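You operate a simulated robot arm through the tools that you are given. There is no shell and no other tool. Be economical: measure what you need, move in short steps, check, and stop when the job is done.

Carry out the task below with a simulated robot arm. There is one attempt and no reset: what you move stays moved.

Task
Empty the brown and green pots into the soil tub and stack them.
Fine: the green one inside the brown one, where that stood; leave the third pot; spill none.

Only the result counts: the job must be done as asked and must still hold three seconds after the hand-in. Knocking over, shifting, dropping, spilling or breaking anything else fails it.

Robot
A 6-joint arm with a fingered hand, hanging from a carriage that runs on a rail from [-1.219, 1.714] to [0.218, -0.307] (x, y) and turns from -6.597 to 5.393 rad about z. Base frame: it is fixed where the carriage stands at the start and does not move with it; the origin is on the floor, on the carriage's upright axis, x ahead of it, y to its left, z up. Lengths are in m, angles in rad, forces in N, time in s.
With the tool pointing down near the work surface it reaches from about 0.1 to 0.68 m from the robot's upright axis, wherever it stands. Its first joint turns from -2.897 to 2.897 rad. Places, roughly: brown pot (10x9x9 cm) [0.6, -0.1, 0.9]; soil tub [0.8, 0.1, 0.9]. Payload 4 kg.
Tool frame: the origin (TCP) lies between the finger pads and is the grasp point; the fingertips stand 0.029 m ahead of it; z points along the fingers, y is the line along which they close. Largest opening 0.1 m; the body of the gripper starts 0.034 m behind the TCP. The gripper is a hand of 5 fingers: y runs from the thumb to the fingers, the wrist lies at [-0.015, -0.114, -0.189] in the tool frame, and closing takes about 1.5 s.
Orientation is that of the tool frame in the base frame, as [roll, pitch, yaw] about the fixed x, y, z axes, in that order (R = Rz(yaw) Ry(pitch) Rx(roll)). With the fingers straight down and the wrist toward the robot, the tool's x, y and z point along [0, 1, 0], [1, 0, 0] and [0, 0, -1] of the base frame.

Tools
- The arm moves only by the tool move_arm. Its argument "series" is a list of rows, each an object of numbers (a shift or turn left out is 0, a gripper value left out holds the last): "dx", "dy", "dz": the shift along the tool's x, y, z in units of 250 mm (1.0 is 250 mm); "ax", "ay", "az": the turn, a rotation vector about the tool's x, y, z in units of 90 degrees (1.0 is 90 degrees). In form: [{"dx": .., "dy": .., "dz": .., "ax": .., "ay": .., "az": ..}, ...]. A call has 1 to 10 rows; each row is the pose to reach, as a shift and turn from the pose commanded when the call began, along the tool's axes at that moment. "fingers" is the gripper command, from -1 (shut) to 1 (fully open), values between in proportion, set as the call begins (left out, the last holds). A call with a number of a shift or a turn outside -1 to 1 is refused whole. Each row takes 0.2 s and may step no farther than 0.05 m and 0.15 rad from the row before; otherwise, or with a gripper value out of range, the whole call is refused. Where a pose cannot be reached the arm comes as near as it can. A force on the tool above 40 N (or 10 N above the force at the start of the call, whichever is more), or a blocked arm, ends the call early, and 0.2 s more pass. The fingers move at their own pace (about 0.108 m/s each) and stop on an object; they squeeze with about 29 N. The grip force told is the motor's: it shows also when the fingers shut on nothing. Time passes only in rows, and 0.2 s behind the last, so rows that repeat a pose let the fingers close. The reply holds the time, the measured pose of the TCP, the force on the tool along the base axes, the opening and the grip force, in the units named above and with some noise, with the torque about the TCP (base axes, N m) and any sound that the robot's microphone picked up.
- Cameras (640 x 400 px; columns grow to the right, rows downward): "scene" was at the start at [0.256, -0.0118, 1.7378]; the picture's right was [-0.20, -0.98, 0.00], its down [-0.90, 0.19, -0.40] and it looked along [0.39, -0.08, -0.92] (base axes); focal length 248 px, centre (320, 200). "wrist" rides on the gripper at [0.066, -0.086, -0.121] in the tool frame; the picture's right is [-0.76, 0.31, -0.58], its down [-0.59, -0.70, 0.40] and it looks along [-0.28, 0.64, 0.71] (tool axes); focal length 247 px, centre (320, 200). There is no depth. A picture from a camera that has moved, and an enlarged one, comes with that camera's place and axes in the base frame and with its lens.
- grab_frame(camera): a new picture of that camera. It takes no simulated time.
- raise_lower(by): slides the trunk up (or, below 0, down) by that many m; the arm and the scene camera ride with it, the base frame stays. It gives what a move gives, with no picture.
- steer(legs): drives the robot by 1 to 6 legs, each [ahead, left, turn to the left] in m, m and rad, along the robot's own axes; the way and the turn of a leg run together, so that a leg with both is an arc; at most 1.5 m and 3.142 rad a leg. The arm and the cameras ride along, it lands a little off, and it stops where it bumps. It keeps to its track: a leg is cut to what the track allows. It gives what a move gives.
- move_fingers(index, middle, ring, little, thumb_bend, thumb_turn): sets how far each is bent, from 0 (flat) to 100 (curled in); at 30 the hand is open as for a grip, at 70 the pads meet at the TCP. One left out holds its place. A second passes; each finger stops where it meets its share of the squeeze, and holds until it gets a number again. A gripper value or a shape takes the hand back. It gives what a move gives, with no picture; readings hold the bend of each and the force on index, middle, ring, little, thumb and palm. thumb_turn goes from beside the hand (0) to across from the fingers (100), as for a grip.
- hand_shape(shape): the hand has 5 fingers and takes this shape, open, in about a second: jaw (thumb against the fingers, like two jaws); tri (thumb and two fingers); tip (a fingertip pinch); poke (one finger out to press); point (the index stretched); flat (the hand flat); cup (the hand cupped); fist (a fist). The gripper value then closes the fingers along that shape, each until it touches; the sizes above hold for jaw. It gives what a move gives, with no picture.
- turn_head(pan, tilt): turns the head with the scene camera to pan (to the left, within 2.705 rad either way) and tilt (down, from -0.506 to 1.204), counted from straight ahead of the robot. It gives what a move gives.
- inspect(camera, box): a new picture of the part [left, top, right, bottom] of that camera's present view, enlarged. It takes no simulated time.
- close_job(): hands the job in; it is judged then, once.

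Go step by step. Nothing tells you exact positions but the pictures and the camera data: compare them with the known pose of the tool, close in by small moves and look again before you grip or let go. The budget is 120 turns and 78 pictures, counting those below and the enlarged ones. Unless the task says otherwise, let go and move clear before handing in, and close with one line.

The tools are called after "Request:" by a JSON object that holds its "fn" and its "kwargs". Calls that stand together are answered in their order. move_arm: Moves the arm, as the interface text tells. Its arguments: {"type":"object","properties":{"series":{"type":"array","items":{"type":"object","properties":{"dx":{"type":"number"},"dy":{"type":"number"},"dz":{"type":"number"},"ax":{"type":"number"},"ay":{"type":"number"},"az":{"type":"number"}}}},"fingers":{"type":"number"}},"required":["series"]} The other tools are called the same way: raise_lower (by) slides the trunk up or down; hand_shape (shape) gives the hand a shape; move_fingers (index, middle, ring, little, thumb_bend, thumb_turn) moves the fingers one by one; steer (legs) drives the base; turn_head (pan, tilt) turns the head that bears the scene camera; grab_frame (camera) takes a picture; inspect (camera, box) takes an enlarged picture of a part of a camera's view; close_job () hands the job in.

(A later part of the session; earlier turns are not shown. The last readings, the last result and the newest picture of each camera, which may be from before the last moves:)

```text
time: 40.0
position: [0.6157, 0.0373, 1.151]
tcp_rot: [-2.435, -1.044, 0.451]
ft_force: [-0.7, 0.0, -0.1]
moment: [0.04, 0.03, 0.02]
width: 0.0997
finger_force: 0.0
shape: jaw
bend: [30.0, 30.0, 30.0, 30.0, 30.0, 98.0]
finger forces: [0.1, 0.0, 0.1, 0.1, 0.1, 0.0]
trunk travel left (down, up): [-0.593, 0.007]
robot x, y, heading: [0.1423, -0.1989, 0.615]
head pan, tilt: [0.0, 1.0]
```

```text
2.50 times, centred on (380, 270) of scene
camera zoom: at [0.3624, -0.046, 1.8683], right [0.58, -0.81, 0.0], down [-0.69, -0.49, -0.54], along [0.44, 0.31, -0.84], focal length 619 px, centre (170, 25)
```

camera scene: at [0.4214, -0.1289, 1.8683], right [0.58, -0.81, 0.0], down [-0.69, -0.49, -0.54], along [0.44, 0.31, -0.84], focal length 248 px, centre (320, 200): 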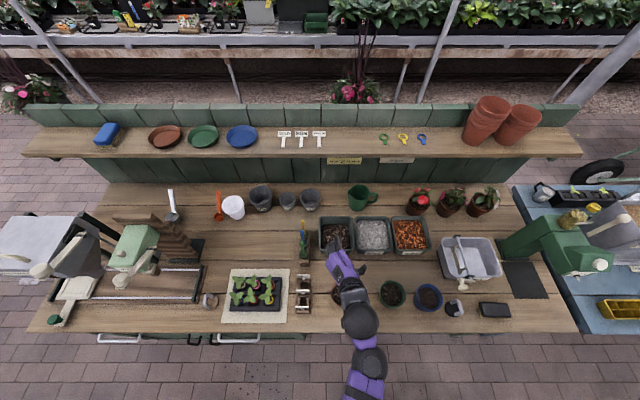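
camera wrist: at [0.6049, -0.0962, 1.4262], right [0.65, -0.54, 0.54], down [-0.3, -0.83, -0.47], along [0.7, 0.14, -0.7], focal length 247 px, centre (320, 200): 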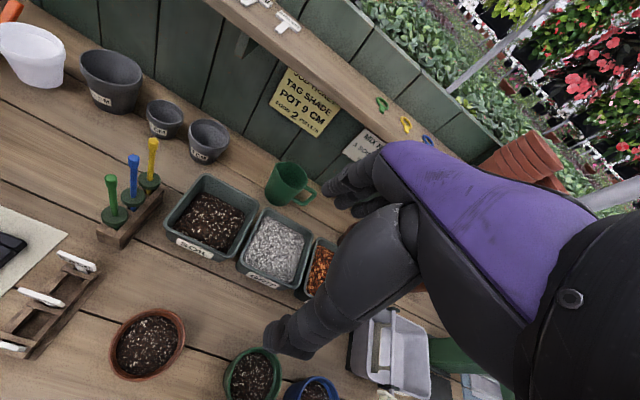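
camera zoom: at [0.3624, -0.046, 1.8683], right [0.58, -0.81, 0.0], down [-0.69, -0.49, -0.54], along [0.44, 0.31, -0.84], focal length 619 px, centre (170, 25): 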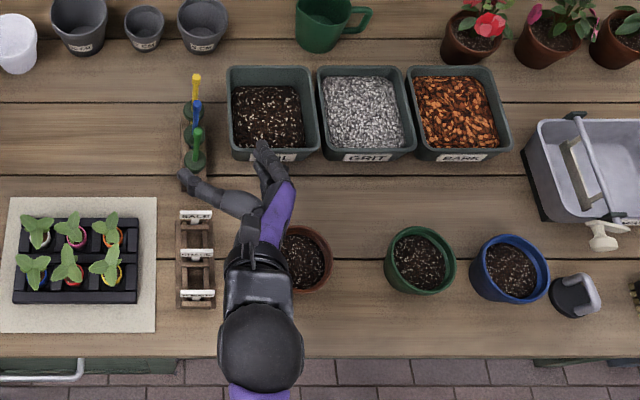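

The pots read at brown ≈ [0.613,-0.082], green ≈ perp. same row. I'll move the hand back to a pre-grasp hover in front of the brown pot with the jaw line level, then look again.

Request:
{"fn": "move_arm", "kwargs": {"series": [{"dx": -0.091, "dy": 0.018, "dz": -0.135, "ax": -0.043, "ay": 0.0086, "az": -0.02}, {"dx": -0.183, "dy": 0.036, "dz": -0.27, "ax": -0.086, "ay": 0.0172, "az": -0.04}, {"dx": -0.274, "dy": 0.054, "dz": -0.405, "ax": -0.129, "ay": 0.0258, "az": -0.06}, {"dx": -0.365, "dy": 0.072, "dz": -0.54, "ax": -0.172, "ay": 0.0343, "az": -0.08}, {"dx": -0.457, "dy": 0.09, "dz": -0.676, "ax": -0.2144, "ay": 0.043, "az": -0.0994}, {"dx": -0.548, "dy": 0.108, "dz": -0.811, "ax": -0.2573, "ay": 0.0515, "az": -0.1193}]}}

Request:
{"fn": "inspect", "kwargs": {"camera": "scene", "box": [300, 200, 460, 350]}}

Request:
{"fn": "grab_frame", "kwargs": {"camera": "wrist"}}

```text
time: 41.4
position: [0.5108, -0.182, 1.1001]
tcp_rot: [3.135, -1.186, 0.792]
ft_force: [1.1, -0.2, 0.3]
moment: [-0.01, 0.01, -0.01]
width: 0.0999
finger_force: 0.0
shape: jaw
bend: [30.0, 30.0, 30.0, 30.0, 30.0, 98.0]
finger forces: [0.1, 0.1, 0.1, 0.0, 0.0, 0.1]
trunk travel left (down, up): [-0.593, 0.007]
robot x, y, heading: [0.1427, -0.2007, 0.619]
head pan, tilt: [0.0, 1.0]
```

```text
2.67 times, centred on (380, 275) of scene
camera zoom: at [0.3624, -0.0459, 1.8684], right [0.58, -0.81, 0.0], down [-0.69, -0.49, -0.54], along [0.44, 0.31, -0.84], focal length 660 px, centre (160, 0)
```

zoom: 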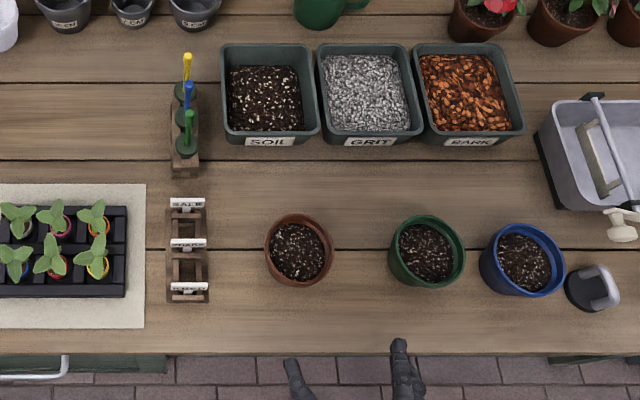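

```text
47 pictures are left
camera wrist: at [0.3866, -0.1834, 1.2082], right [-0.36, -0.8, -0.48], down [-0.39, 0.6, -0.7], along [0.85, -0.06, -0.53], focal length 247 px, centre (320, 200)
```

wrist: 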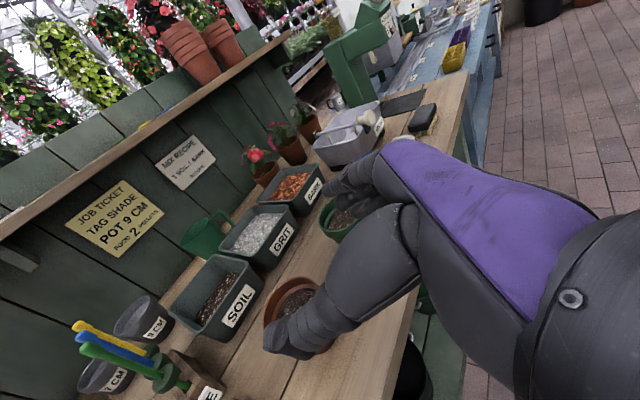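

The hand sits cleanly in front of the brown pot, which I put at about [0.621,-0.084] with its rim at z≈0.97–0.99. I'll align sideways and descend in front of the bench edge to grip height.

Request:
{"fn": "move_arm", "kwargs": {"series": [{"dx": -0.144, "dy": 0.01, "dz": 0.058}, {"dx": -0.288, "dy": 0.019, "dz": 0.116}, {"dx": -0.431, "dy": 0.029, "dz": 0.174}, {"dx": -0.53, "dy": 0.038, "dz": 0.215}]}}

Request:
{"fn": "inspect", "kwargs": {"camera": "scene", "box": [320, 240, 400, 340]}}

Request:
{"fn": "inspect", "kwargs": {"camera": "wrist", "box": [180, 140, 440, 380]}}

```text
time: 42.4
position: [0.5195, -0.1875, 0.9579]
tcp_rot: [3.138, -1.186, 0.788]
ft_force: [-1.1, -0.1, 0.5]
moment: [0.01, -0.01, 0.0]
width: 0.1001
finger_force: 0.0
shape: jaw
bend: [30.0, 30.0, 30.0, 30.0, 30.0, 98.0]
finger forces: [0.0, 0.0, 0.0, 0.0, 0.0, 0.1]
trunk travel left (down, up): [-0.593, 0.007]
robot x, y, heading: [0.1429, -0.202, 0.619]
head pan, tilt: [0.0, 1.0]
```

```text
4.00 times, centred on (360, 290) of scene
camera zoom: at [0.3624, -0.0459, 1.8684], right [0.58, -0.81, 0.0], down [-0.69, -0.49, -0.54], along [0.44, 0.31, -0.84], focal length 991 px, centre (160, -160)
```

zoom: 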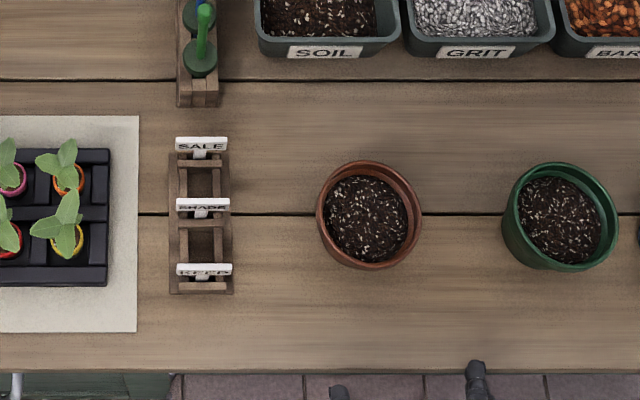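

```text
1.67 times, centred on (310, 260) of wrist
camera zoom: at [0.396, -0.1887, 1.0652], right [-0.36, -0.8, -0.48], down [-0.39, 0.6, -0.7], along [0.85, -0.06, -0.53], focal length 412 px, centre (337, 100)
```

zoom: 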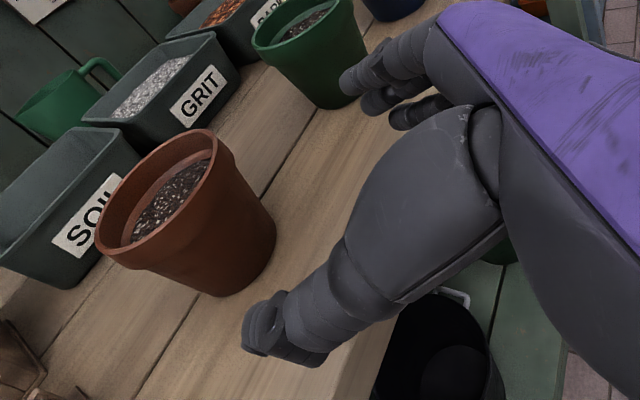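

Triangulating closely: bench ≈0.86, brown rim ≈0.95, pot centre ≈[0.627,-0.083]. I'll flatten the pitch to about 8° and lower to z≈0.915 before sliding in.

Request:
{"fn": "move_arm", "kwargs": {"series": [{"dx": -0.08, "dy": 0.005, "dz": 0.032, "ay": 0.078}, {"dx": -0.159, "dy": 0.01, "dz": 0.0645, "ay": 0.156}, {"dx": -0.159, "dy": 0.01, "dz": 0.0645, "ay": 0.156}]}}

Request:
{"fn": "grab_frame", "kwargs": {"camera": "wrist"}}

```text
time: 43.2
position: [0.52, -0.1959, 0.9875]
tcp_rot: [-3.137, -1.429, 0.782]
ft_force: [0.4, -0.3, 0.8]
moment: [0.01, -0.01, -0.01]
width: 0.1001
finger_force: 0.0
shape: jaw
bend: [30.0, 30.0, 30.0, 30.0, 30.0, 98.0]
finger forces: [0.1, 0.0, 0.0, 0.1, 0.1, 0.0]
out of reach, approached as far as the arm can: row 1, 2, 3
trunk travel left (down, up): [-0.593, 0.007]
robot x, y, heading: [0.1443, -0.2029, 0.62]
head pan, tilt: [0.0, 1.0]
```

```text
44 pictures are left
camera wrist: at [0.3793, -0.2129, 1.0703], right [-0.26, -0.7, -0.67], down [-0.28, 0.72, -0.64], along [0.93, 0.02, -0.38], focal length 247 px, centre (320, 200)
```

wrist: 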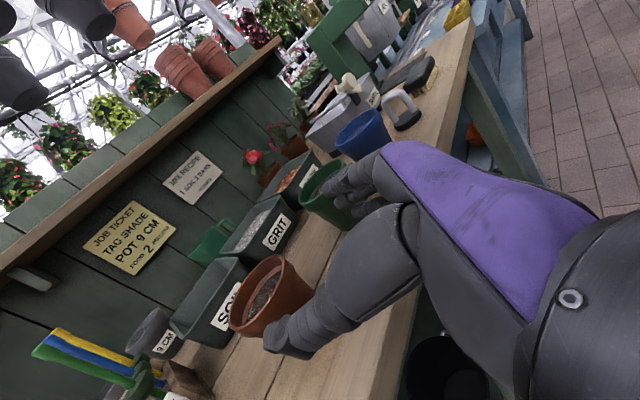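

The arm is stretched out downward; the trunk has room, so I lower it by 0.075 m.

Request:
{"fn": "raise_lower", "kwargs": {"by": -0.075}}

Request:
{"fn": "inspect", "kwargs": {"camera": "wrist", "box": [180, 180, 440, 380]}}

Request:
{"fn": "inspect", "kwargs": {"camera": "scene", "box": [320, 240, 400, 350]}}

```text
time: 44.3
position: [0.5197, -0.1944, 0.9118]
tcp_rot: [3.141, -1.433, 0.787]
ft_force: [0.4, -0.1, 0.7]
moment: [0.02, -0.01, -0.01]
width: 0.1
finger_force: 0.0
shape: jaw
bend: [30.0, 30.0, 30.0, 30.0, 30.0, 98.0]
finger forces: [0.1, 0.0, 0.0, 0.0, 0.0, 0.1]
trunk travel left (down, up): [-0.518, 0.082]
robot x, y, heading: [0.141, -0.202, 0.615]
head pan, tilt: [0.0, 1.0]
```

```text
2.00 times, centred on (310, 280) of wrist
camera zoom: at [0.3794, -0.2126, 0.9951], right [-0.26, -0.7, -0.67], down [-0.28, 0.72, -0.64], along [0.92, 0.02, -0.38], focal length 494 px, centre (340, 40)
```

zoom: 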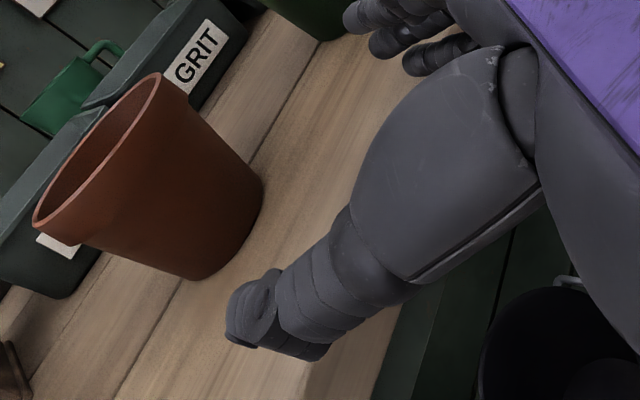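

```text
3.64 times, centred on (360, 295) of scene
camera zoom: at [0.3624, -0.0459, 1.7934], right [0.58, -0.81, 0.0], down [-0.69, -0.49, -0.54], along [0.44, 0.31, -0.84], focal length 900 px, centre (174, -146)
```

zoom: 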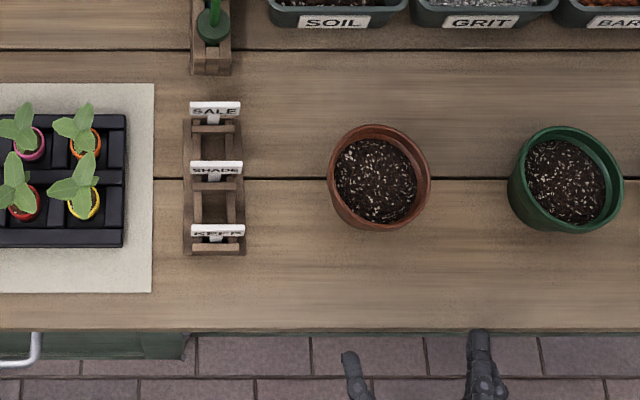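

Pot centre confirmed near [0.627,-0.083], bench 0.857, and the hand is level with it. I slide in most of the way, then check.

Request:
{"fn": "move_arm", "kwargs": {"series": [{"dx": 0.011, "dy": -0.003, "dz": 0.08}, {"dx": 0.022, "dy": -0.006, "dz": 0.16}, {"dx": 0.033, "dy": -0.009, "dz": 0.24}, {"dx": 0.044, "dy": -0.011, "dz": 0.32}]}}

Request:
{"fn": "inspect", "kwargs": {"camera": "scene", "box": [320, 240, 400, 350]}}

```text
time: 45.3
position: [0.5746, -0.138, 0.9107]
tcp_rot: [3.137, -1.431, 0.79]
ft_force: [-1.7, 0.5, -0.7]
moment: [0.02, -0.04, -0.03]
width: 0.0998
finger_force: 0.1
shape: jaw
bend: [30.0, 30.0, 30.0, 30.0, 30.0, 98.0]
finger forces: [0.1, 0.0, 0.0, 0.0, 0.0, 0.0]
trunk travel left (down, up): [-0.518, 0.082]
robot x, y, heading: [0.1422, -0.2026, 0.619]
head pan, tilt: [0.0, 1.0]
```

```text
3.64 times, centred on (360, 295) of scene
camera zoom: at [0.3623, -0.046, 1.7933], right [0.58, -0.81, 0.0], down [-0.69, -0.49, -0.54], along [0.44, 0.31, -0.84], focal length 900 px, centre (174, -146)
```

zoom: 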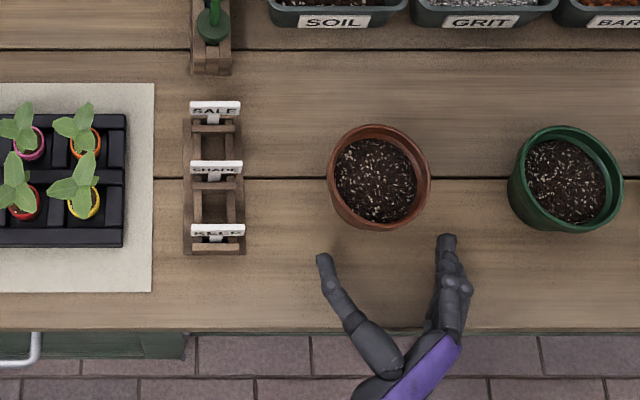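

Request:
{"fn": "move_arm", "kwargs": {"series": [{"dx": 0.009, "dy": 0.004, "dz": 0.066}, {"dx": 0.018, "dy": 0.008, "dz": 0.132}, {"dx": 0.027, "dy": 0.012, "dz": 0.198}, {"dx": 0.034, "dy": 0.014, "dz": 0.25}]}}

Request:
{"fn": "inspect", "kwargs": {"camera": "scene", "box": [320, 240, 400, 350]}}

```text
time: 46.3
position: [0.6223, -0.0935, 0.9102]
tcp_rot: [3.131, -1.43, 0.795]
ft_force: [-0.2, -0.1, -0.4]
moment: [0.03, -0.02, -0.03]
width: 0.1
finger_force: 0.1
shape: jaw
bend: [30.0, 30.0, 30.0, 30.0, 30.0, 98.0]
finger forces: [0.0, 0.0, 0.1, 0.0, 0.1, 0.0]
trunk travel left (down, up): [-0.518, 0.082]
robot x, y, heading: [0.1435, -0.2016, 0.622]
head pan, tilt: [0.0, 1.0]
```

```text
3.64 times, centred on (360, 295) of scene
camera zoom: at [0.3624, -0.046, 1.7933], right [0.58, -0.81, 0.0], down [-0.69, -0.49, -0.54], along [0.44, 0.31, -0.84], focal length 900 px, centre (174, -146)
```

zoom: 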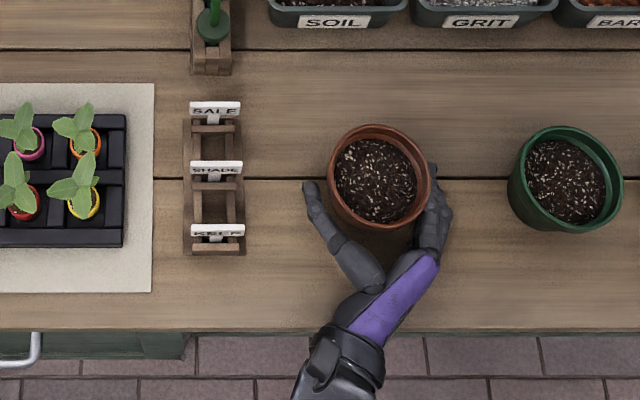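

The hand straddles the pot, slightly right. I shift 5 mm left and close.

Request:
{"fn": "move_arm", "kwargs": {"series": [{"dy": -0.02}, {"dy": -0.02}]}}

Request:
{"fn": "move_arm", "kwargs": {"series": [{}, {}, {}, {}, {}, {}, {}, {}], "fingers": -1}}

Request:
{"fn": "inspect", "kwargs": {"camera": "scene", "box": [320, 240, 400, 350]}}

```text
time: 46.9
position: [0.6183, -0.091, 0.911]
tcp_rot: [3.139, -1.428, 0.788]
ft_force: [-0.5, -0.8, -0.8]
moment: [0.0, 0.0, -0.05]
width: 0.1
finger_force: 0.1
shape: jaw
bend: [30.0, 30.0, 30.0, 30.0, 30.0, 98.0]
finger forces: [0.3, 0.0, 0.0, 0.0, 0.0, 0.0]
trunk travel left (down, up): [-0.518, 0.082]
robot x, y, heading: [0.1405, -0.2026, 0.621]
head pan, tilt: [0.0, 1.0]
```

```text
time: 48.7
position: [0.6183, -0.0909, 0.9107]
tcp_rot: [-3.132, -1.429, 0.776]
ft_force: [0.2, 0.7, -0.1]
moment: [0.0, -0.02, 0.0]
width: 0.0747
finger_force: 28.7
shape: jaw
bend: [38.0, 37.0, 73.0, 45.0, 31.0, 99.0]
finger forces: [15.7, 7.3, 3.3, 0.0, 25.7, 0.1]
trunk travel left (down, up): [-0.518, 0.082]
robot x, y, heading: [0.1424, -0.2034, 0.621]
head pan, tilt: [0.0, 1.0]
```

```text
3.64 times, centred on (360, 295) of scene
camera zoom: at [0.3624, -0.0459, 1.7933], right [0.58, -0.81, 0.0], down [-0.69, -0.49, -0.54], along [0.44, 0.31, -0.84], focal length 900 px, centre (174, -146)
```

zoom: 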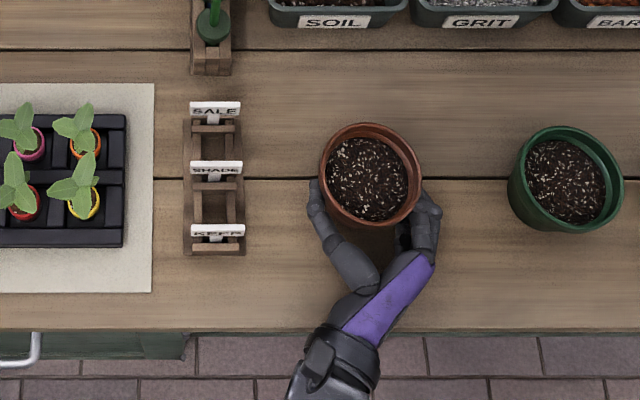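

Gripped with thumb, index and middle; the pot shifted about 7 mm left, which I note for the return. I lift a little and check.

Request:
{"fn": "move_arm", "kwargs": {"series": [{"dx": 0.04, "dz": -0.006}, {"dx": 0.1, "dz": -0.014}, {"dx": 0.2, "dz": -0.028}, {"dx": 0.3, "dz": -0.041}, {"dx": 0.3, "dz": -0.041}]}}

Request:
{"fn": "inspect", "kwargs": {"camera": "wrist", "box": [180, 150, 440, 380]}}

```text
time: 49.9
position: [0.6192, -0.092, 0.9878]
tcp_rot: [-3.133, -1.43, 0.777]
ft_force: [0.8, 0.1, -1.3]
moment: [-0.03, 0.03, -0.01]
width: 0.0748
finger_force: 29.1
shape: jaw
bend: [38.0, 37.0, 73.0, 45.0, 31.0, 99.0]
finger forces: [15.6, 7.3, 3.4, 0.0, 25.8, 0.0]
trunk travel left (down, up): [-0.518, 0.082]
robot x, y, heading: [0.142, -0.2005, 0.614]
head pan, tilt: [0.0, 1.0]
```

```text
1.74 times, centred on (310, 265) of wrist
camera zoom: at [0.4786, -0.1086, 1.0702], right [-0.26, -0.7, -0.67], down [-0.28, 0.72, -0.64], along [0.92, 0.02, -0.38], focal length 430 px, centre (337, 87)
```

zoom: 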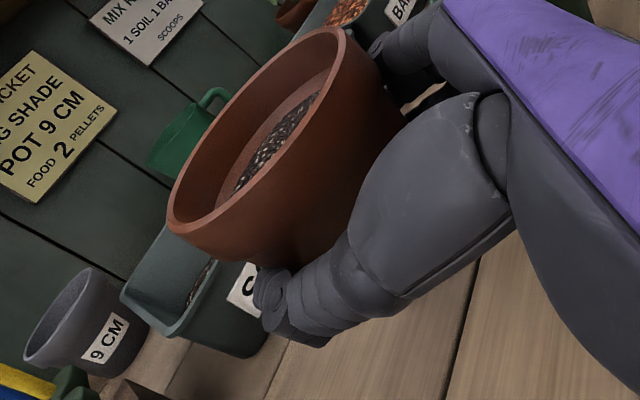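

Held upright, about 1.3 N. The tub's rim centre I place at ≈[0.808,0.072], rim z≈0.95, 15 cm wide. I carry the pot there at height, offset slightly right of centre for the tilt.

Request:
{"fn": "move_arm", "kwargs": {"series": [{"dx": 0.109, "dz": -0.015}, {"dx": 0.218, "dz": -0.031}, {"dx": 0.2395, "dy": 0.023, "dz": 0.12}, {"dx": 0.261, "dy": 0.046, "dz": 0.272}, {"dx": 0.2825, "dy": 0.0695, "dz": 0.423}, {"dx": 0.304, "dy": 0.093, "dz": 0.574}, {"dx": 0.3255, "dy": 0.116, "dz": 0.726}, {"dx": 0.347, "dy": 0.139, "dz": 0.877}]}}

Request:
{"fn": "grab_frame", "kwargs": {"camera": "scene"}}

Request:
{"fn": "grab_frame", "kwargs": {"camera": "wrist"}}

```text
time: 51.7
position: [0.7957, 0.0482, 1.0502]
tcp_rot: [3.138, -1.429, 0.79]
ft_force: [-1.2, 0.3, -1.5]
moment: [0.0, 0.01, 0.0]
width: 0.0745
finger_force: 28.9
shape: jaw
bend: [38.0, 37.0, 73.0, 45.0, 31.0, 99.0]
finger forces: [15.3, 7.3, 3.5, 0.0, 25.8, 0.0]
out of reach, approached as far as the arm can: row 8
trunk travel left (down, up): [-0.518, 0.082]
robot x, y, heading: [0.1409, -0.2018, 0.616]
head pan, tilt: [0.0, 1.0]
```

```text
37 pictures are left
camera scene: at [0.3622, -0.0461, 1.7931], right [0.58, -0.81, 0.0], down [-0.69, -0.49, -0.54], along [0.44, 0.31, -0.84], focal length 248 px, centre (320, 200)
```

scene: 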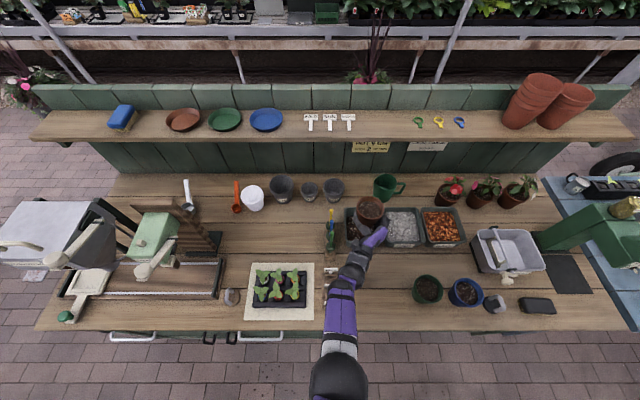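

```text
36 pictures are left
camera wrist: at [0.655, 0.0309, 1.134], right [-0.26, -0.7, -0.67], down [-0.28, 0.72, -0.64], along [0.92, 0.02, -0.38], focal length 247 px, centre (320, 200)
```

wrist: 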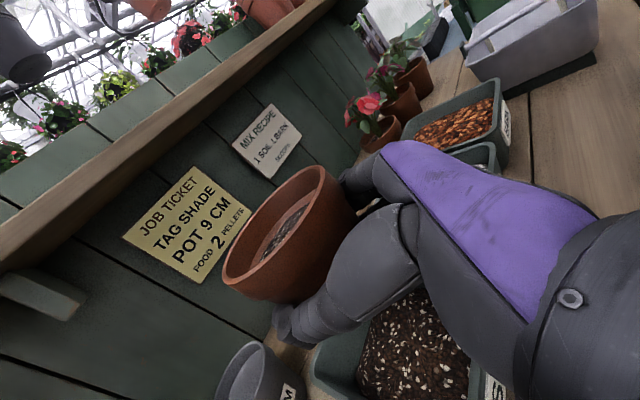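

The pot is over the tub at the arm's outer limit. I start spinning slowly, first about 57°.

Request:
{"fn": "move_arm", "kwargs": {"series": [{"ay": -0.033, "az": -0.0545}, {"ay": -0.066, "az": -0.109}, {"ay": -0.099, "az": -0.1635}, {"ay": -0.132, "az": -0.218}, {"ay": -0.165, "az": -0.2725}, {"ay": -0.198, "az": -0.327}, {"ay": -0.231, "az": -0.3815}, {"ay": -0.264, "az": -0.436}, {"ay": -0.297, "az": -0.4905}]}}

Request:
{"fn": "inspect", "kwargs": {"camera": "scene", "box": [320, 170, 420, 270]}}

```text
time: 53.7
position: [0.7975, 0.0457, 1.0503]
tcp_rot: [2.26, -0.593, 1.729]
ft_force: [-0.7, 0.1, -1.6]
moment: [-0.04, -0.01, 0.02]
width: 0.0745
finger_force: 29.2
shape: jaw
bend: [38.0, 37.0, 73.0, 45.0, 31.0, 99.0]
finger forces: [15.3, 7.2, 3.4, 0.0, 26.3, 0.1]
trunk travel left (down, up): [-0.518, 0.082]
robot x, y, heading: [0.1431, -0.2015, 0.615]
head pan, tilt: [0.0, 1.0]
```

```text
4.00 times, centred on (370, 220) of scene
camera zoom: at [0.3624, -0.0459, 1.7933], right [0.58, -0.81, 0.0], down [-0.69, -0.49, -0.54], along [0.44, 0.31, -0.84], focal length 991 px, centre (120, 120)
```

zoom: 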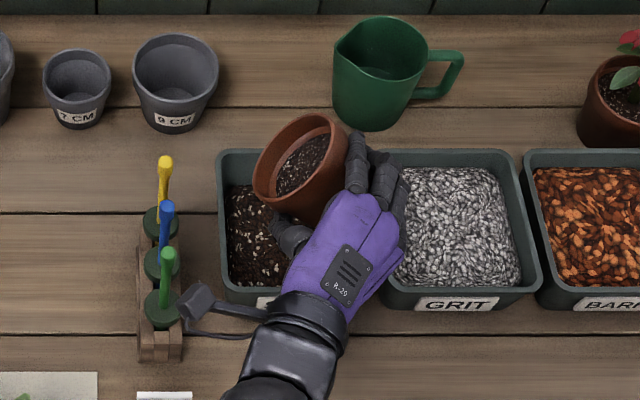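

The lip is close to the tub's left wall, so I shift 2 cm right and then continue tilting to roughly 105°.

Request:
{"fn": "move_arm", "kwargs": {"series": [{"dx": -0.059, "dy": 0.054, "dz": 0.002}, {"dx": -0.059, "dy": 0.054, "dz": 0.002, "ay": -0.033, "az": -0.0545}, {"dx": -0.059, "dy": 0.054, "dz": 0.002, "ay": -0.066, "az": -0.109}, {"dx": -0.059, "dy": 0.054, "dz": 0.002, "ay": -0.099, "az": -0.1635}, {"dx": -0.059, "dy": 0.054, "dz": 0.002, "ay": -0.132, "az": -0.218}, {"dx": -0.059, "dy": 0.054, "dz": 0.002, "ay": -0.165, "az": -0.2725}, {"dx": -0.059, "dy": 0.054, "dz": 0.002, "ay": -0.198, "az": -0.327}, {"dx": -0.059, "dy": 0.054, "dz": 0.002, "ay": -0.231, "az": -0.3815}, {"dx": -0.059, "dy": 0.054, "dz": 0.002, "ay": -0.264, "az": -0.436}, {"dx": -0.059, "dy": 0.054, "dz": 0.002, "ay": -0.297, "az": -0.4905}]}}

Request:
{"fn": "inspect", "kwargs": {"camera": "scene", "box": [320, 170, 420, 270]}}

```text
time: 55.9
position: [0.8073, 0.03, 1.0522]
tcp_rot: [2.241, 0.304, 1.842]
ft_force: [-0.6, -0.5, 0.0]
moment: [0.02, 0.01, 0.04]
width: 0.0743
finger_force: 28.9
shape: jaw
bend: [38.0, 37.0, 73.0, 45.0, 31.0, 99.0]
finger forces: [15.6, 7.2, 3.4, 0.1, 25.9, 0.1]
trunk travel left (down, up): [-0.518, 0.082]
robot x, y, heading: [0.145, -0.2032, 0.621]
head pan, tilt: [0.0, 1.0]
```

```text
4.00 times, centred on (370, 220) of scene
camera zoom: at [0.3624, -0.0459, 1.7933], right [0.58, -0.81, 0.0], down [-0.69, -0.49, -0.54], along [0.44, 0.31, -0.84], focal length 991 px, centre (120, 120)
```

zoom: 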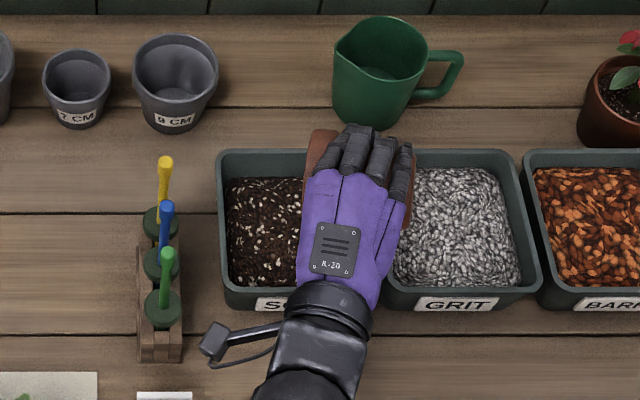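

The weight has dropped to near zero: most soil is out and in the tub. I shift back 2 cm left and finish inverting to empty it fully.

Request:
{"fn": "move_arm", "kwargs": {"series": [{"dx": 0.036, "dz": -0.018, "ay": -0.036, "az": -0.06}, {"dx": 0.072, "dz": -0.035, "ay": -0.072, "az": -0.12}, {"dx": 0.072, "dz": -0.035, "ay": -0.108, "az": -0.18}, {"dx": 0.072, "dz": -0.035, "ay": -0.144, "az": -0.24}, {"dx": 0.072, "dz": -0.035, "ay": -0.18, "az": -0.3}, {"dx": 0.072, "dz": -0.035, "ay": -0.216, "az": -0.36}, {"dx": 0.072, "dz": -0.035, "ay": -0.252, "az": -0.42}, {"dx": 0.072, "dz": -0.035, "ay": -0.288, "az": -0.48}, {"dx": 0.072, "dz": -0.035, "ay": -0.324, "az": -0.54}, {"dx": 0.072, "dz": -0.035, "ay": -0.324, "az": -0.54}]}}

Request:
{"fn": "inspect", "kwargs": {"camera": "scene", "box": [320, 170, 420, 270]}}

Request:
{"fn": "grab_frame", "kwargs": {"camera": "wrist"}}

```text
time: 58.1
position: [0.7968, 0.0451, 1.051]
tcp_rot: [2.542, 1.267, 2.22]
ft_force: [-0.3, 0.5, -0.2]
moment: [-0.02, 0.02, -0.02]
width: 0.0745
finger_force: 28.5
shape: jaw
bend: [38.0, 37.0, 73.0, 45.0, 31.0, 99.0]
finger forces: [15.6, 7.2, 3.3, 0.0, 25.7, 0.0]
trunk travel left (down, up): [-0.518, 0.082]
robot x, y, heading: [0.1451, -0.202, 0.617]
head pan, tilt: [0.0, 1.0]
```

```text
4.00 times, centred on (370, 220) of scene
camera zoom: at [0.3624, -0.0459, 1.7933], right [0.58, -0.81, 0.0], down [-0.69, -0.49, -0.54], along [0.44, 0.31, -0.84], focal length 991 px, centre (120, 120)
```

zoom: 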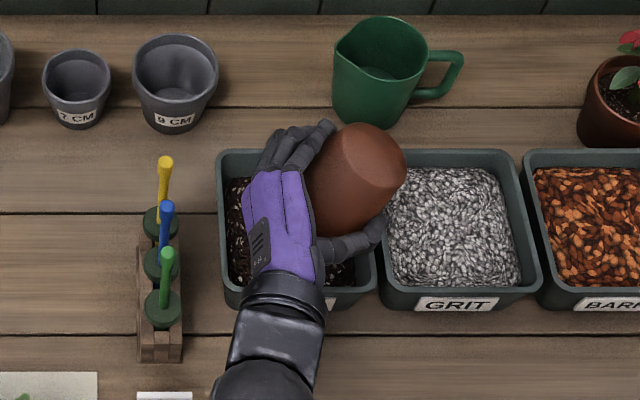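

```text
32 pictures are left
camera wrist: at [0.6434, 0.0163, 1.0053], right [-0.3, 0.27, 0.92], down [0.24, -0.91, 0.34], along [0.92, 0.32, 0.2], focal length 247 px, centre (320, 200)
```

wrist: 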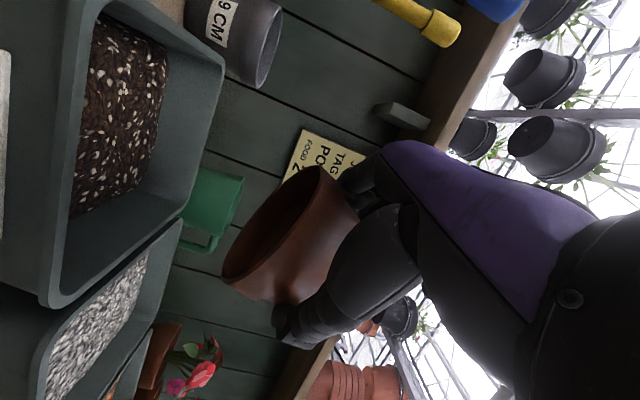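

Empty, and all of it is in the tub. I spin the pot back upright.

Request:
{"fn": "move_arm", "kwargs": {"series": [{"ay": 0.0458, "az": 0.0761}, {"ay": 0.0916, "az": 0.1522}, {"ay": 0.1374, "az": 0.2283}, {"ay": 0.1832, "az": 0.3044}, {"ay": 0.229, "az": 0.3805}, {"ay": 0.2748, "az": 0.4566}, {"ay": 0.3206, "az": 0.5327}, {"ay": 0.3664, "az": 0.6088}, {"ay": 0.4122, "az": 0.6849}, {"ay": 0.458, "az": 0.761}]}}

Request:
{"fn": "move_arm", "kwargs": {"series": [{"ay": 0.0458, "az": 0.0761}, {"ay": 0.0916, "az": 0.1522}, {"ay": 0.1374, "az": 0.2283}, {"ay": 0.1832, "az": 0.3044}, {"ay": 0.229, "az": 0.3805}, {"ay": 0.2748, "az": 0.4566}, {"ay": 0.3206, "az": 0.5327}, {"ay": 0.3664, "az": 0.6088}, {"ay": 0.4122, "az": 0.6849}, {"ay": 0.458, "az": 0.761}]}}

Request:
{"fn": "inspect", "kwargs": {"camera": "scene", "box": [310, 170, 460, 320]}}

```text
time: 60.3
position: [0.7961, 0.047, 1.0519]
tcp_rot: [2.234, -0.105, 1.795]
ft_force: [-1.1, -0.2, -0.8]
moment: [-0.02, 0.01, 0.0]
width: 0.0744
finger_force: 29.0
shape: jaw
bend: [38.0, 37.0, 73.0, 45.0, 31.0, 99.0]
finger forces: [15.5, 7.2, 3.3, 0.0, 25.8, 0.1]
trunk travel left (down, up): [-0.518, 0.082]
robot x, y, heading: [0.1458, -0.2056, 0.617]
head pan, tilt: [0.0, 1.0]
```

```text
time: 62.5
position: [0.7964, 0.0463, 1.0509]
tcp_rot: [-3.11, -1.431, 0.749]
ft_force: [-0.3, 0.4, -0.7]
moment: [-0.02, -0.03, 0.04]
width: 0.0743
finger_force: 29.4
shape: jaw
bend: [38.0, 37.0, 73.0, 45.0, 31.0, 99.0]
finger forces: [15.6, 7.4, 3.2, 0.0, 25.6, 0.1]
trunk travel left (down, up): [-0.518, 0.082]
robot x, y, heading: [0.1418, -0.2023, 0.619]
head pan, tilt: [0.0, 1.0]
```

```text
2.67 times, centred on (385, 245) of scene
camera zoom: at [0.3624, -0.0459, 1.7933], right [0.58, -0.81, 0.0], down [-0.69, -0.49, -0.54], along [0.44, 0.31, -0.84], focal length 660 px, centre (147, 80)
```

zoom: 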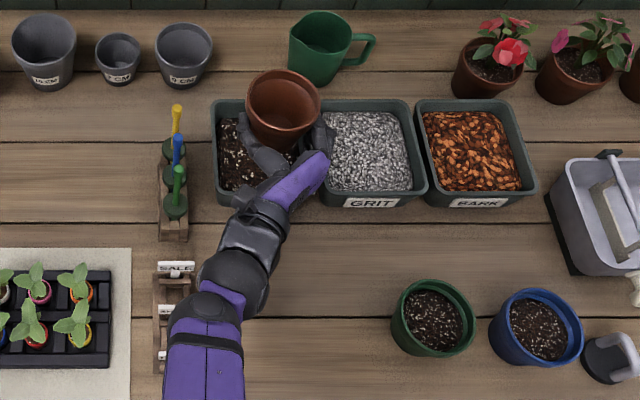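

The pot is clean and upright. I carry it back above its old place.

Request:
{"fn": "move_arm", "kwargs": {"series": [{"dx": -0.021, "dy": -0.014, "dz": -0.15}, {"dx": -0.042, "dy": -0.028, "dz": -0.3}, {"dx": -0.0635, "dy": -0.0415, "dz": -0.45}, {"dx": -0.085, "dy": -0.055, "dz": -0.6}, {"dx": -0.106, "dy": -0.069, "dz": -0.751}, {"dx": -0.127, "dy": -0.083, "dz": -0.901}]}}

Request:
{"fn": "move_arm", "kwargs": {"series": [{"dx": -0.13, "dz": 0.018}, {"dx": -0.26, "dz": 0.036}, {"dx": -0.38, "dz": 0.053}, {"dx": -0.46, "dz": 0.064}]}}

Request:
{"fn": "inspect", "kwargs": {"camera": "scene", "box": [320, 240, 400, 350]}}

```text
time: 63.9
position: [0.6203, -0.1008, 1.051]
tcp_rot: [-3.132, -1.429, 0.773]
ft_force: [0.1, 0.1, -0.4]
moment: [-0.02, -0.01, 0.01]
width: 0.0745
finger_force: 29.4
shape: jaw
bend: [38.0, 37.0, 73.0, 45.0, 31.0, 99.0]
finger forces: [15.6, 7.3, 3.3, 0.0, 25.5, 0.0]
trunk travel left (down, up): [-0.518, 0.082]
robot x, y, heading: [0.1458, -0.2023, 0.617]
head pan, tilt: [0.0, 1.0]
```

```text
time: 64.9
position: [0.6199, -0.1004, 0.9361]
tcp_rot: [-3.127, -1.426, 0.77]
ft_force: [1.2, -0.6, -0.7]
moment: [-0.02, 0.0, -0.02]
width: 0.0739
finger_force: 28.7
shape: jaw
bend: [38.0, 37.0, 73.0, 45.0, 32.0, 99.0]
finger forces: [15.4, 7.3, 3.3, 0.1, 25.7, 0.1]
trunk travel left (down, up): [-0.518, 0.082]
robot x, y, heading: [0.1411, -0.2017, 0.621]
head pan, tilt: [0.0, 1.0]
```

```text
3.64 times, centred on (360, 295) of scene
camera zoom: at [0.3624, -0.046, 1.7934], right [0.58, -0.81, 0.0], down [-0.69, -0.49, -0.54], along [0.44, 0.31, -0.84], focal length 900 px, centre (174, -146)
```

zoom: 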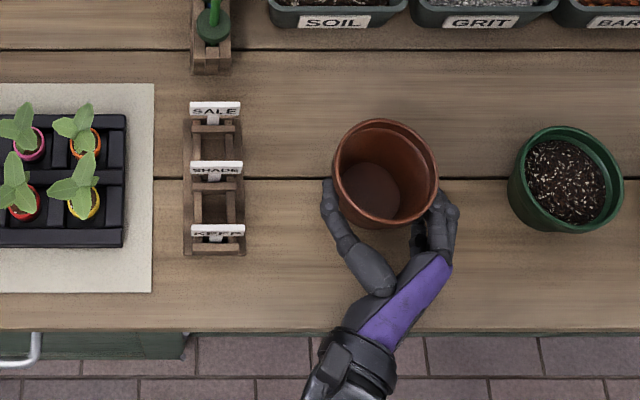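

It matches the original place to ~2 mm. I lower the last 2.5 cm gently.

Request:
{"fn": "move_arm", "kwargs": {"series": [{"dx": -0.04, "dz": 0.006}, {"dx": -0.07, "dz": 0.01}, {"dx": -0.085, "dz": 0.012}, {"dx": -0.093, "dz": 0.013}, {"dx": -0.1, "dz": 0.014}]}}

```text
time: 66.1
position: [0.6208, -0.1012, 0.9124]
tcp_rot: [-3.133, -1.428, 0.774]
ft_force: [0.2, -0.4, 0.6]
moment: [0.02, -0.01, -0.02]
width: 0.0742
finger_force: 29.2
shape: jaw
bend: [38.0, 37.0, 73.0, 45.0, 32.0, 99.0]
finger forces: [15.4, 7.3, 3.3, 0.1, 25.6, 0.0]
trunk travel left (down, up): [-0.518, 0.082]
robot x, y, heading: [0.146, -0.1991, 0.623]
head pan, tilt: [0.0, 1.0]
```

Request:
{"fn": "move_arm", "kwargs": {"series": [{"dx": -0.006}, {"dx": -0.012}]}}

Request:
{"fn": "move_arm", "kwargs": {"series": [{}, {}, {}, {}, {}], "fingers": 1}}

Request:
{"fn": "inspect", "kwargs": {"camera": "scene", "box": [320, 240, 400, 350]}}

```text
time: 66.7
position: [0.6215, -0.1025, 0.9094]
tcp_rot: [3.137, -1.429, 0.789]
ft_force: [-2.2, -0.6, 9.9]
moment: [0.0, -0.3, -0.03]
width: 0.0737
finger_force: 29.2
shape: jaw
bend: [39.0, 38.0, 73.0, 45.0, 32.0, 97.0]
finger forces: [15.5, 6.8, 2.4, 0.0, 25.3, 0.1]
trunk travel left (down, up): [-0.518, 0.082]
robot x, y, heading: [0.1449, -0.2042, 0.612]
head pan, tilt: [0.0, 1.0]
```

```text
time: 67.9
position: [0.6199, -0.1011, 0.9064]
tcp_rot: [-3.127, -1.428, 0.769]
ft_force: [-0.8, 0.1, 0.0]
moment: [-0.01, -0.04, 0.0]
width: 0.0997
finger_force: 0.1
shape: jaw
bend: [30.0, 30.0, 30.0, 30.0, 30.0, 98.0]
finger forces: [0.0, 0.0, 0.0, 0.6, 0.0, 0.0]
trunk travel left (down, up): [-0.518, 0.082]
robot x, y, heading: [0.1455, -0.204, 0.625]
head pan, tilt: [0.0, 1.0]
```

```text
3.64 times, centred on (360, 295) of scene
camera zoom: at [0.3624, -0.0459, 1.7933], right [0.58, -0.81, 0.0], down [-0.69, -0.49, -0.54], along [0.44, 0.31, -0.84], focal length 900 px, centre (174, -146)
```

zoom: 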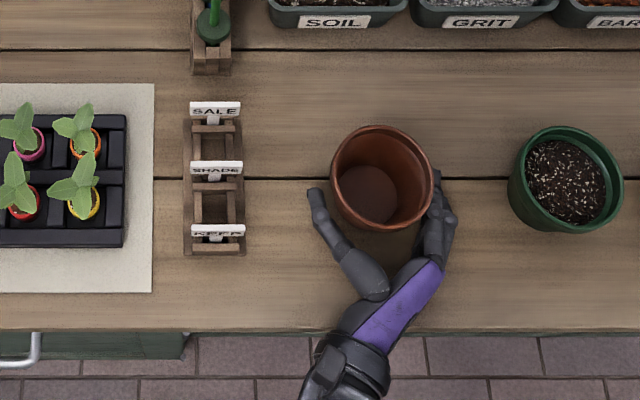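

Brown is back within 3 mm of its place. I ease right a little to centre the open hand, then back straight out.

Request:
{"fn": "move_arm", "kwargs": {"series": [{"dy": 0.022}, {"dy": 0.022, "dx": -0.01, "dz": -0.12}, {"dy": 0.022, "dx": -0.02, "dz": -0.27}, {"dy": 0.022, "dx": -0.035, "dz": -0.42}, {"dy": 0.022, "dx": -0.04, "dz": -0.56}]}}

Request:
{"fn": "inspect", "kwargs": {"camera": "scene", "box": [340, 240, 440, 350]}}

```text
time: 69.1
position: [0.5248, -0.2034, 0.9161]
tcp_rot: [3.134, -1.427, 0.791]
ft_force: [0.0, 0.4, -0.3]
moment: [0.01, 0.0, -0.01]
width: 0.0995
finger_force: 0.1
shape: jaw
bend: [30.0, 30.0, 30.0, 30.0, 30.0, 98.0]
finger forces: [0.0, 0.0, 0.0, 0.1, 0.0, 0.0]
trunk travel left (down, up): [-0.518, 0.082]
robot x, y, heading: [0.1461, -0.2034, 0.616]
head pan, tilt: [0.0, 1.0]
```

```text
3.64 times, centred on (390, 295) of scene
camera zoom: at [0.3625, -0.0459, 1.7934], right [0.58, -0.81, 0.0], down [-0.69, -0.49, -0.54], along [0.44, 0.31, -0.84], focal length 900 px, centre (66, -146)
```

zoom: 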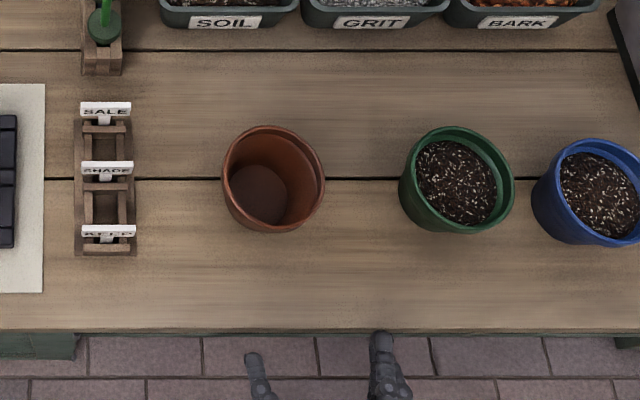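

Brown stands empty in place. Now the green one: blue is close beside it, so I'll bias the hand left. I drive 0.12 m right along the rail first.

Request:
{"fn": "steer", "kwargs": {"legs": [[0, -0.12, 0]]}}

Request:
{"fn": "inspect", "kwargs": {"camera": "scene", "box": [340, 240, 440, 350]}}

Request:
{"fn": "inspect", "kwargs": {"camera": "wrist", "box": [180, 100, 440, 360]}}

```text
time: 70.4
position: [0.594, -0.3017, 0.917]
tcp_rot: [-3.136, -1.429, 0.776]
ft_force: [0.2, 0.1, 0.3]
moment: [0.02, -0.02, 0.0]
width: 0.0995
finger_force: 0.1
shape: jaw
bend: [30.0, 30.0, 30.0, 30.0, 30.0, 98.0]
finger forces: [0.0, 0.0, 0.0, 0.1, 0.0, 0.0]
trunk travel left (down, up): [-0.518, 0.082]
robot x, y, heading: [0.2112, -0.2976, 0.616]
head pan, tilt: [0.0, 1.0]
```

```text
3.64 times, centred on (390, 295) of scene
camera zoom: at [0.4323, -0.1442, 1.7934], right [0.58, -0.82, 0.0], down [-0.69, -0.49, -0.54], along [0.44, 0.31, -0.84], focal length 900 px, centre (66, -146)
```

zoom: 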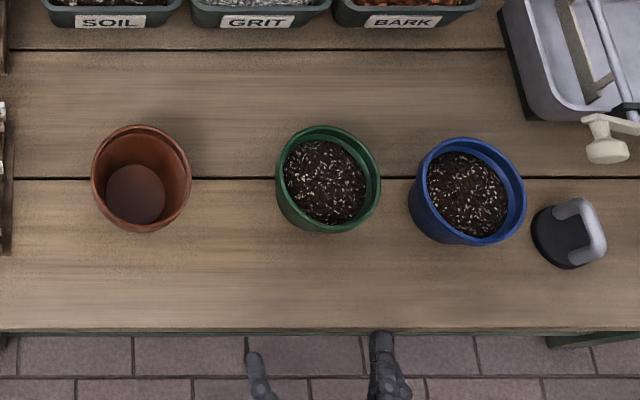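

```text
1.54 times, centred on (310, 230) of wrist
camera zoom: at [0.4537, -0.3188, 1.0004], right [-0.27, -0.7, -0.67], down [-0.28, 0.72, -0.64], along [0.92, 0.01, -0.38], focal length 380 px, centre (335, 154)
```

zoom: 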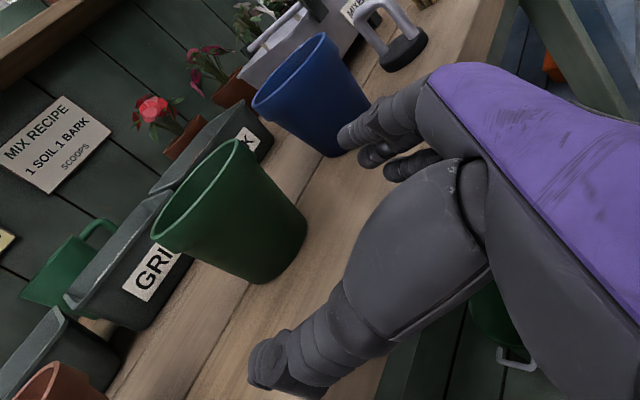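

Green centre measured at [0.728,-0.228] (both cameras agree). I align laterally and turn the hand 0.1 rad right.

Request:
{"fn": "move_arm", "kwargs": {"series": [{"dy": 0.047, "ax": -0.032}, {"dy": 0.093, "ax": -0.064}, {"dy": 0.093, "ax": -0.064}]}}

```text
time: 71.2
position: [0.6086, -0.3191, 0.916]
tcp_rot: [3.054, -1.426, 0.77]
ft_force: [0.9, 0.3, -0.3]
moment: [-0.03, -0.01, -0.01]
width: 0.0998
finger_force: 0.0
shape: jaw
bend: [30.0, 30.0, 30.0, 30.0, 30.0, 98.0]
finger forces: [0.1, 0.1, 0.0, 0.0, 0.0, 0.0]
trunk travel left (down, up): [-0.518, 0.082]
robot x, y, heading: [0.2127, -0.2978, 0.616]
head pan, tilt: [0.0, 1.0]
```

Request:
{"fn": "move_arm", "kwargs": {"series": [{"dx": 0.005, "dy": 0.03, "dz": 0.02}, {"dx": 0.022, "dy": 0.03, "dz": 0.145}, {"dx": 0.04, "dy": 0.03, "dz": 0.27}, {"dx": 0.057, "dy": 0.03, "dz": 0.396}]}}

Request:
{"fn": "inspect", "kwargs": {"camera": "scene", "box": [350, 250, 430, 340]}}

```text
time: 72.2
position: [0.6922, -0.2606, 0.9151]
tcp_rot: [3.06, -1.427, 0.763]
ft_force: [-0.8, -0.5, -0.3]
moment: [0.01, -0.02, 0.03]
width: 0.0997
finger_force: 0.2
shape: jaw
bend: [30.0, 30.0, 30.0, 30.0, 30.0, 98.0]
finger forces: [0.1, 0.1, 0.0, 0.0, 0.1, 0.1]
trunk travel left (down, up): [-0.518, 0.082]
robot x, y, heading: [0.2142, -0.2982, 0.617]
head pan, tilt: [0.0, 1.0]
```

```text
4.44 times, centred on (390, 295) of scene
camera zoom: at [0.4322, -0.1443, 1.7933], right [0.58, -0.82, 0.0], down [-0.69, -0.49, -0.54], along [0.44, 0.31, -0.84], focal length 1101 px, centre (9, -222)
```

zoom: 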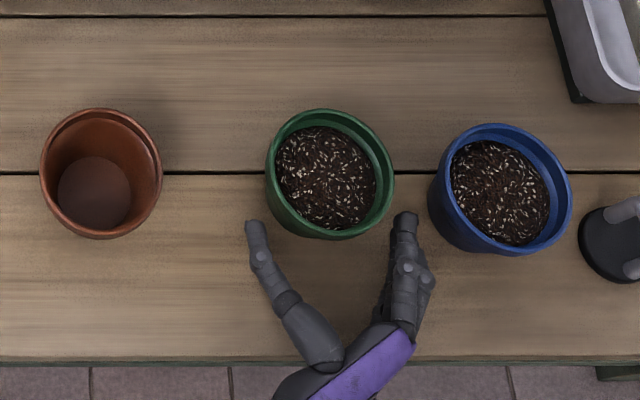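

Request:
{"fn": "move_arm", "kwargs": {"series": [{"dx": 0.007, "dz": 0.047, "dy": 0.004}, {"dx": 0.014, "dz": 0.094, "dy": 0.008}, {"dx": 0.02, "dz": 0.139, "dy": 0.008}]}}

Request:
{"fn": "inspect", "kwargs": {"camera": "scene", "box": [350, 250, 430, 340]}}

```text
time: 73.0
position: [0.7216, -0.2402, 0.9164]
tcp_rot: [3.055, -1.426, 0.767]
ft_force: [-0.5, 0.2, -0.5]
moment: [0.03, 0.02, -0.01]
width: 0.0997
finger_force: 0.1
shape: jaw
bend: [30.0, 30.0, 30.0, 30.0, 30.0, 98.0]
finger forces: [0.1, 0.0, 0.0, 0.1, 0.0, 0.0]
trunk travel left (down, up): [-0.518, 0.082]
robot x, y, heading: [0.2129, -0.2998, 0.613]
head pan, tilt: [0.0, 1.0]
```

```text
4.44 times, centred on (390, 295) of scene
camera zoom: at [0.4323, -0.1443, 1.7933], right [0.58, -0.82, 0.0], down [-0.69, -0.49, -0.54], along [0.44, 0.31, -0.84], focal length 1101 px, centre (9, -222)
```

zoom: 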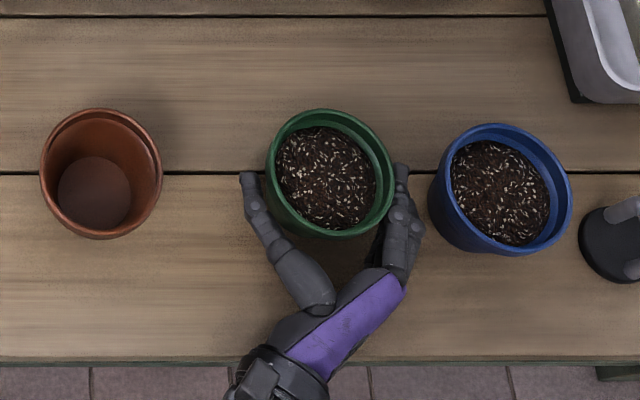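

Nothing touched and blue is clear. I close on the green pot.

Request:
{"fn": "move_arm", "kwargs": {"series": [{}, {}, {}, {}, {}, {}, {}, {}], "fingers": -1}}

Request:
{"fn": "move_arm", "kwargs": {"series": [{"dx": 0.04, "dz": -0.006}, {"dx": 0.1, "dz": -0.014}, {"dx": 0.2, "dz": -0.028}, {"dx": 0.32, "dz": -0.045}, {"dx": 0.44, "dz": -0.062}, {"dx": 0.54, "dz": -0.076}]}}

Request:
{"fn": "grab_frame", "kwargs": {"camera": "scene"}}

```text
time: 74.8
position: [0.7213, -0.2399, 0.9158]
tcp_rot: [3.061, -1.427, 0.763]
ft_force: [0.3, 0.6, -0.3]
moment: [0.01, -0.05, -0.03]
width: 0.0732
finger_force: 28.9
shape: jaw
bend: [38.0, 37.0, 73.0, 46.0, 32.0, 99.0]
finger forces: [16.5, 8.6, 3.4, 0.0, 28.5, 0.0]
trunk travel left (down, up): [-0.518, 0.082]
robot x, y, heading: [0.2147, -0.2972, 0.621]
head pan, tilt: [0.0, 1.0]
```

```text
time: 76.2
position: [0.7194, -0.2393, 1.0521]
tcp_rot: [3.058, -1.425, 0.766]
ft_force: [1.3, 0.6, -2.0]
moment: [-0.03, 0.0, 0.01]
width: 0.0729
finger_force: 29.2
shape: jaw
bend: [38.0, 37.0, 73.0, 46.0, 32.0, 99.0]
finger forces: [16.2, 8.5, 3.4, 0.0, 28.6, 0.0]
trunk travel left (down, up): [-0.518, 0.082]
robot x, y, heading: [0.2153, -0.3022, 0.616]
head pan, tilt: [0.0, 1.0]
```

```text
23 pictures are left
camera scene: at [0.4323, -0.1442, 1.7933], right [0.58, -0.82, 0.0], down [-0.69, -0.49, -0.54], along [0.44, 0.31, -0.84], focal length 248 px, centre (320, 200)
```

scene: 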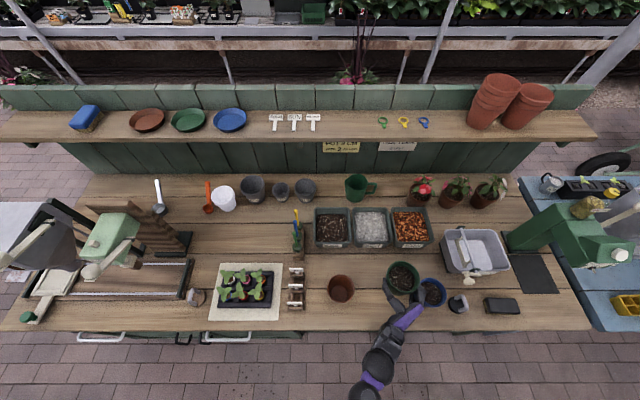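

Green is held, 1.9 N. I carry it above the tub, turning the hand left to stay in the arm's plane.

Request:
{"fn": "move_arm", "kwargs": {"series": [{"dx": 0.021, "dy": -0.091, "dz": 0.138, "ax": 0.0273}, {"dx": 0.042, "dy": -0.182, "dz": 0.275, "ax": 0.0546}, {"dx": 0.063, "dy": -0.273, "dz": 0.413, "ax": 0.082}, {"dx": 0.085, "dy": -0.365, "dz": 0.551, "ax": 0.109}, {"dx": 0.106, "dy": -0.456, "dz": 0.689, "ax": 0.1365}, {"dx": 0.127, "dy": -0.547, "dz": 0.826, "ax": 0.164}, {"dx": 0.148, "dy": -0.638, "dz": 0.964, "ax": 0.191}]}}

Request:
{"fn": "inspect", "kwargs": {"camera": "scene", "box": [280, 170, 400, 290]}}

```text
time: 77.8
position: [0.8081, 0.0397, 1.0525]
tcp_rot: [-2.924, -1.426, 0.763]
ft_force: [-0.8, 0.1, -1.5]
moment: [0.02, -0.04, 0.02]
width: 0.0731
finger_force: 29.1
shape: jaw
bend: [38.0, 38.0, 73.0, 46.0, 32.0, 99.0]
finger forces: [16.0, 8.6, 3.4, 0.0, 28.4, 0.0]
trunk travel left (down, up): [-0.518, 0.082]
robot x, y, heading: [0.2155, -0.3012, 0.621]
head pan, tilt: [0.0, 1.0]
```

```text
3.33 times, centred on (340, 230) of scene
camera zoom: at [0.4322, -0.1444, 1.7933], right [0.58, -0.82, 0.0], down [-0.69, -0.49, -0.54], along [0.44, 0.31, -0.84], focal length 826 px, centre (253, 100)
```

zoom: 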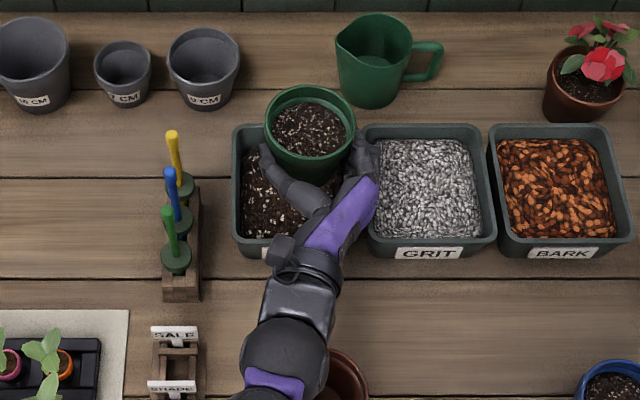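

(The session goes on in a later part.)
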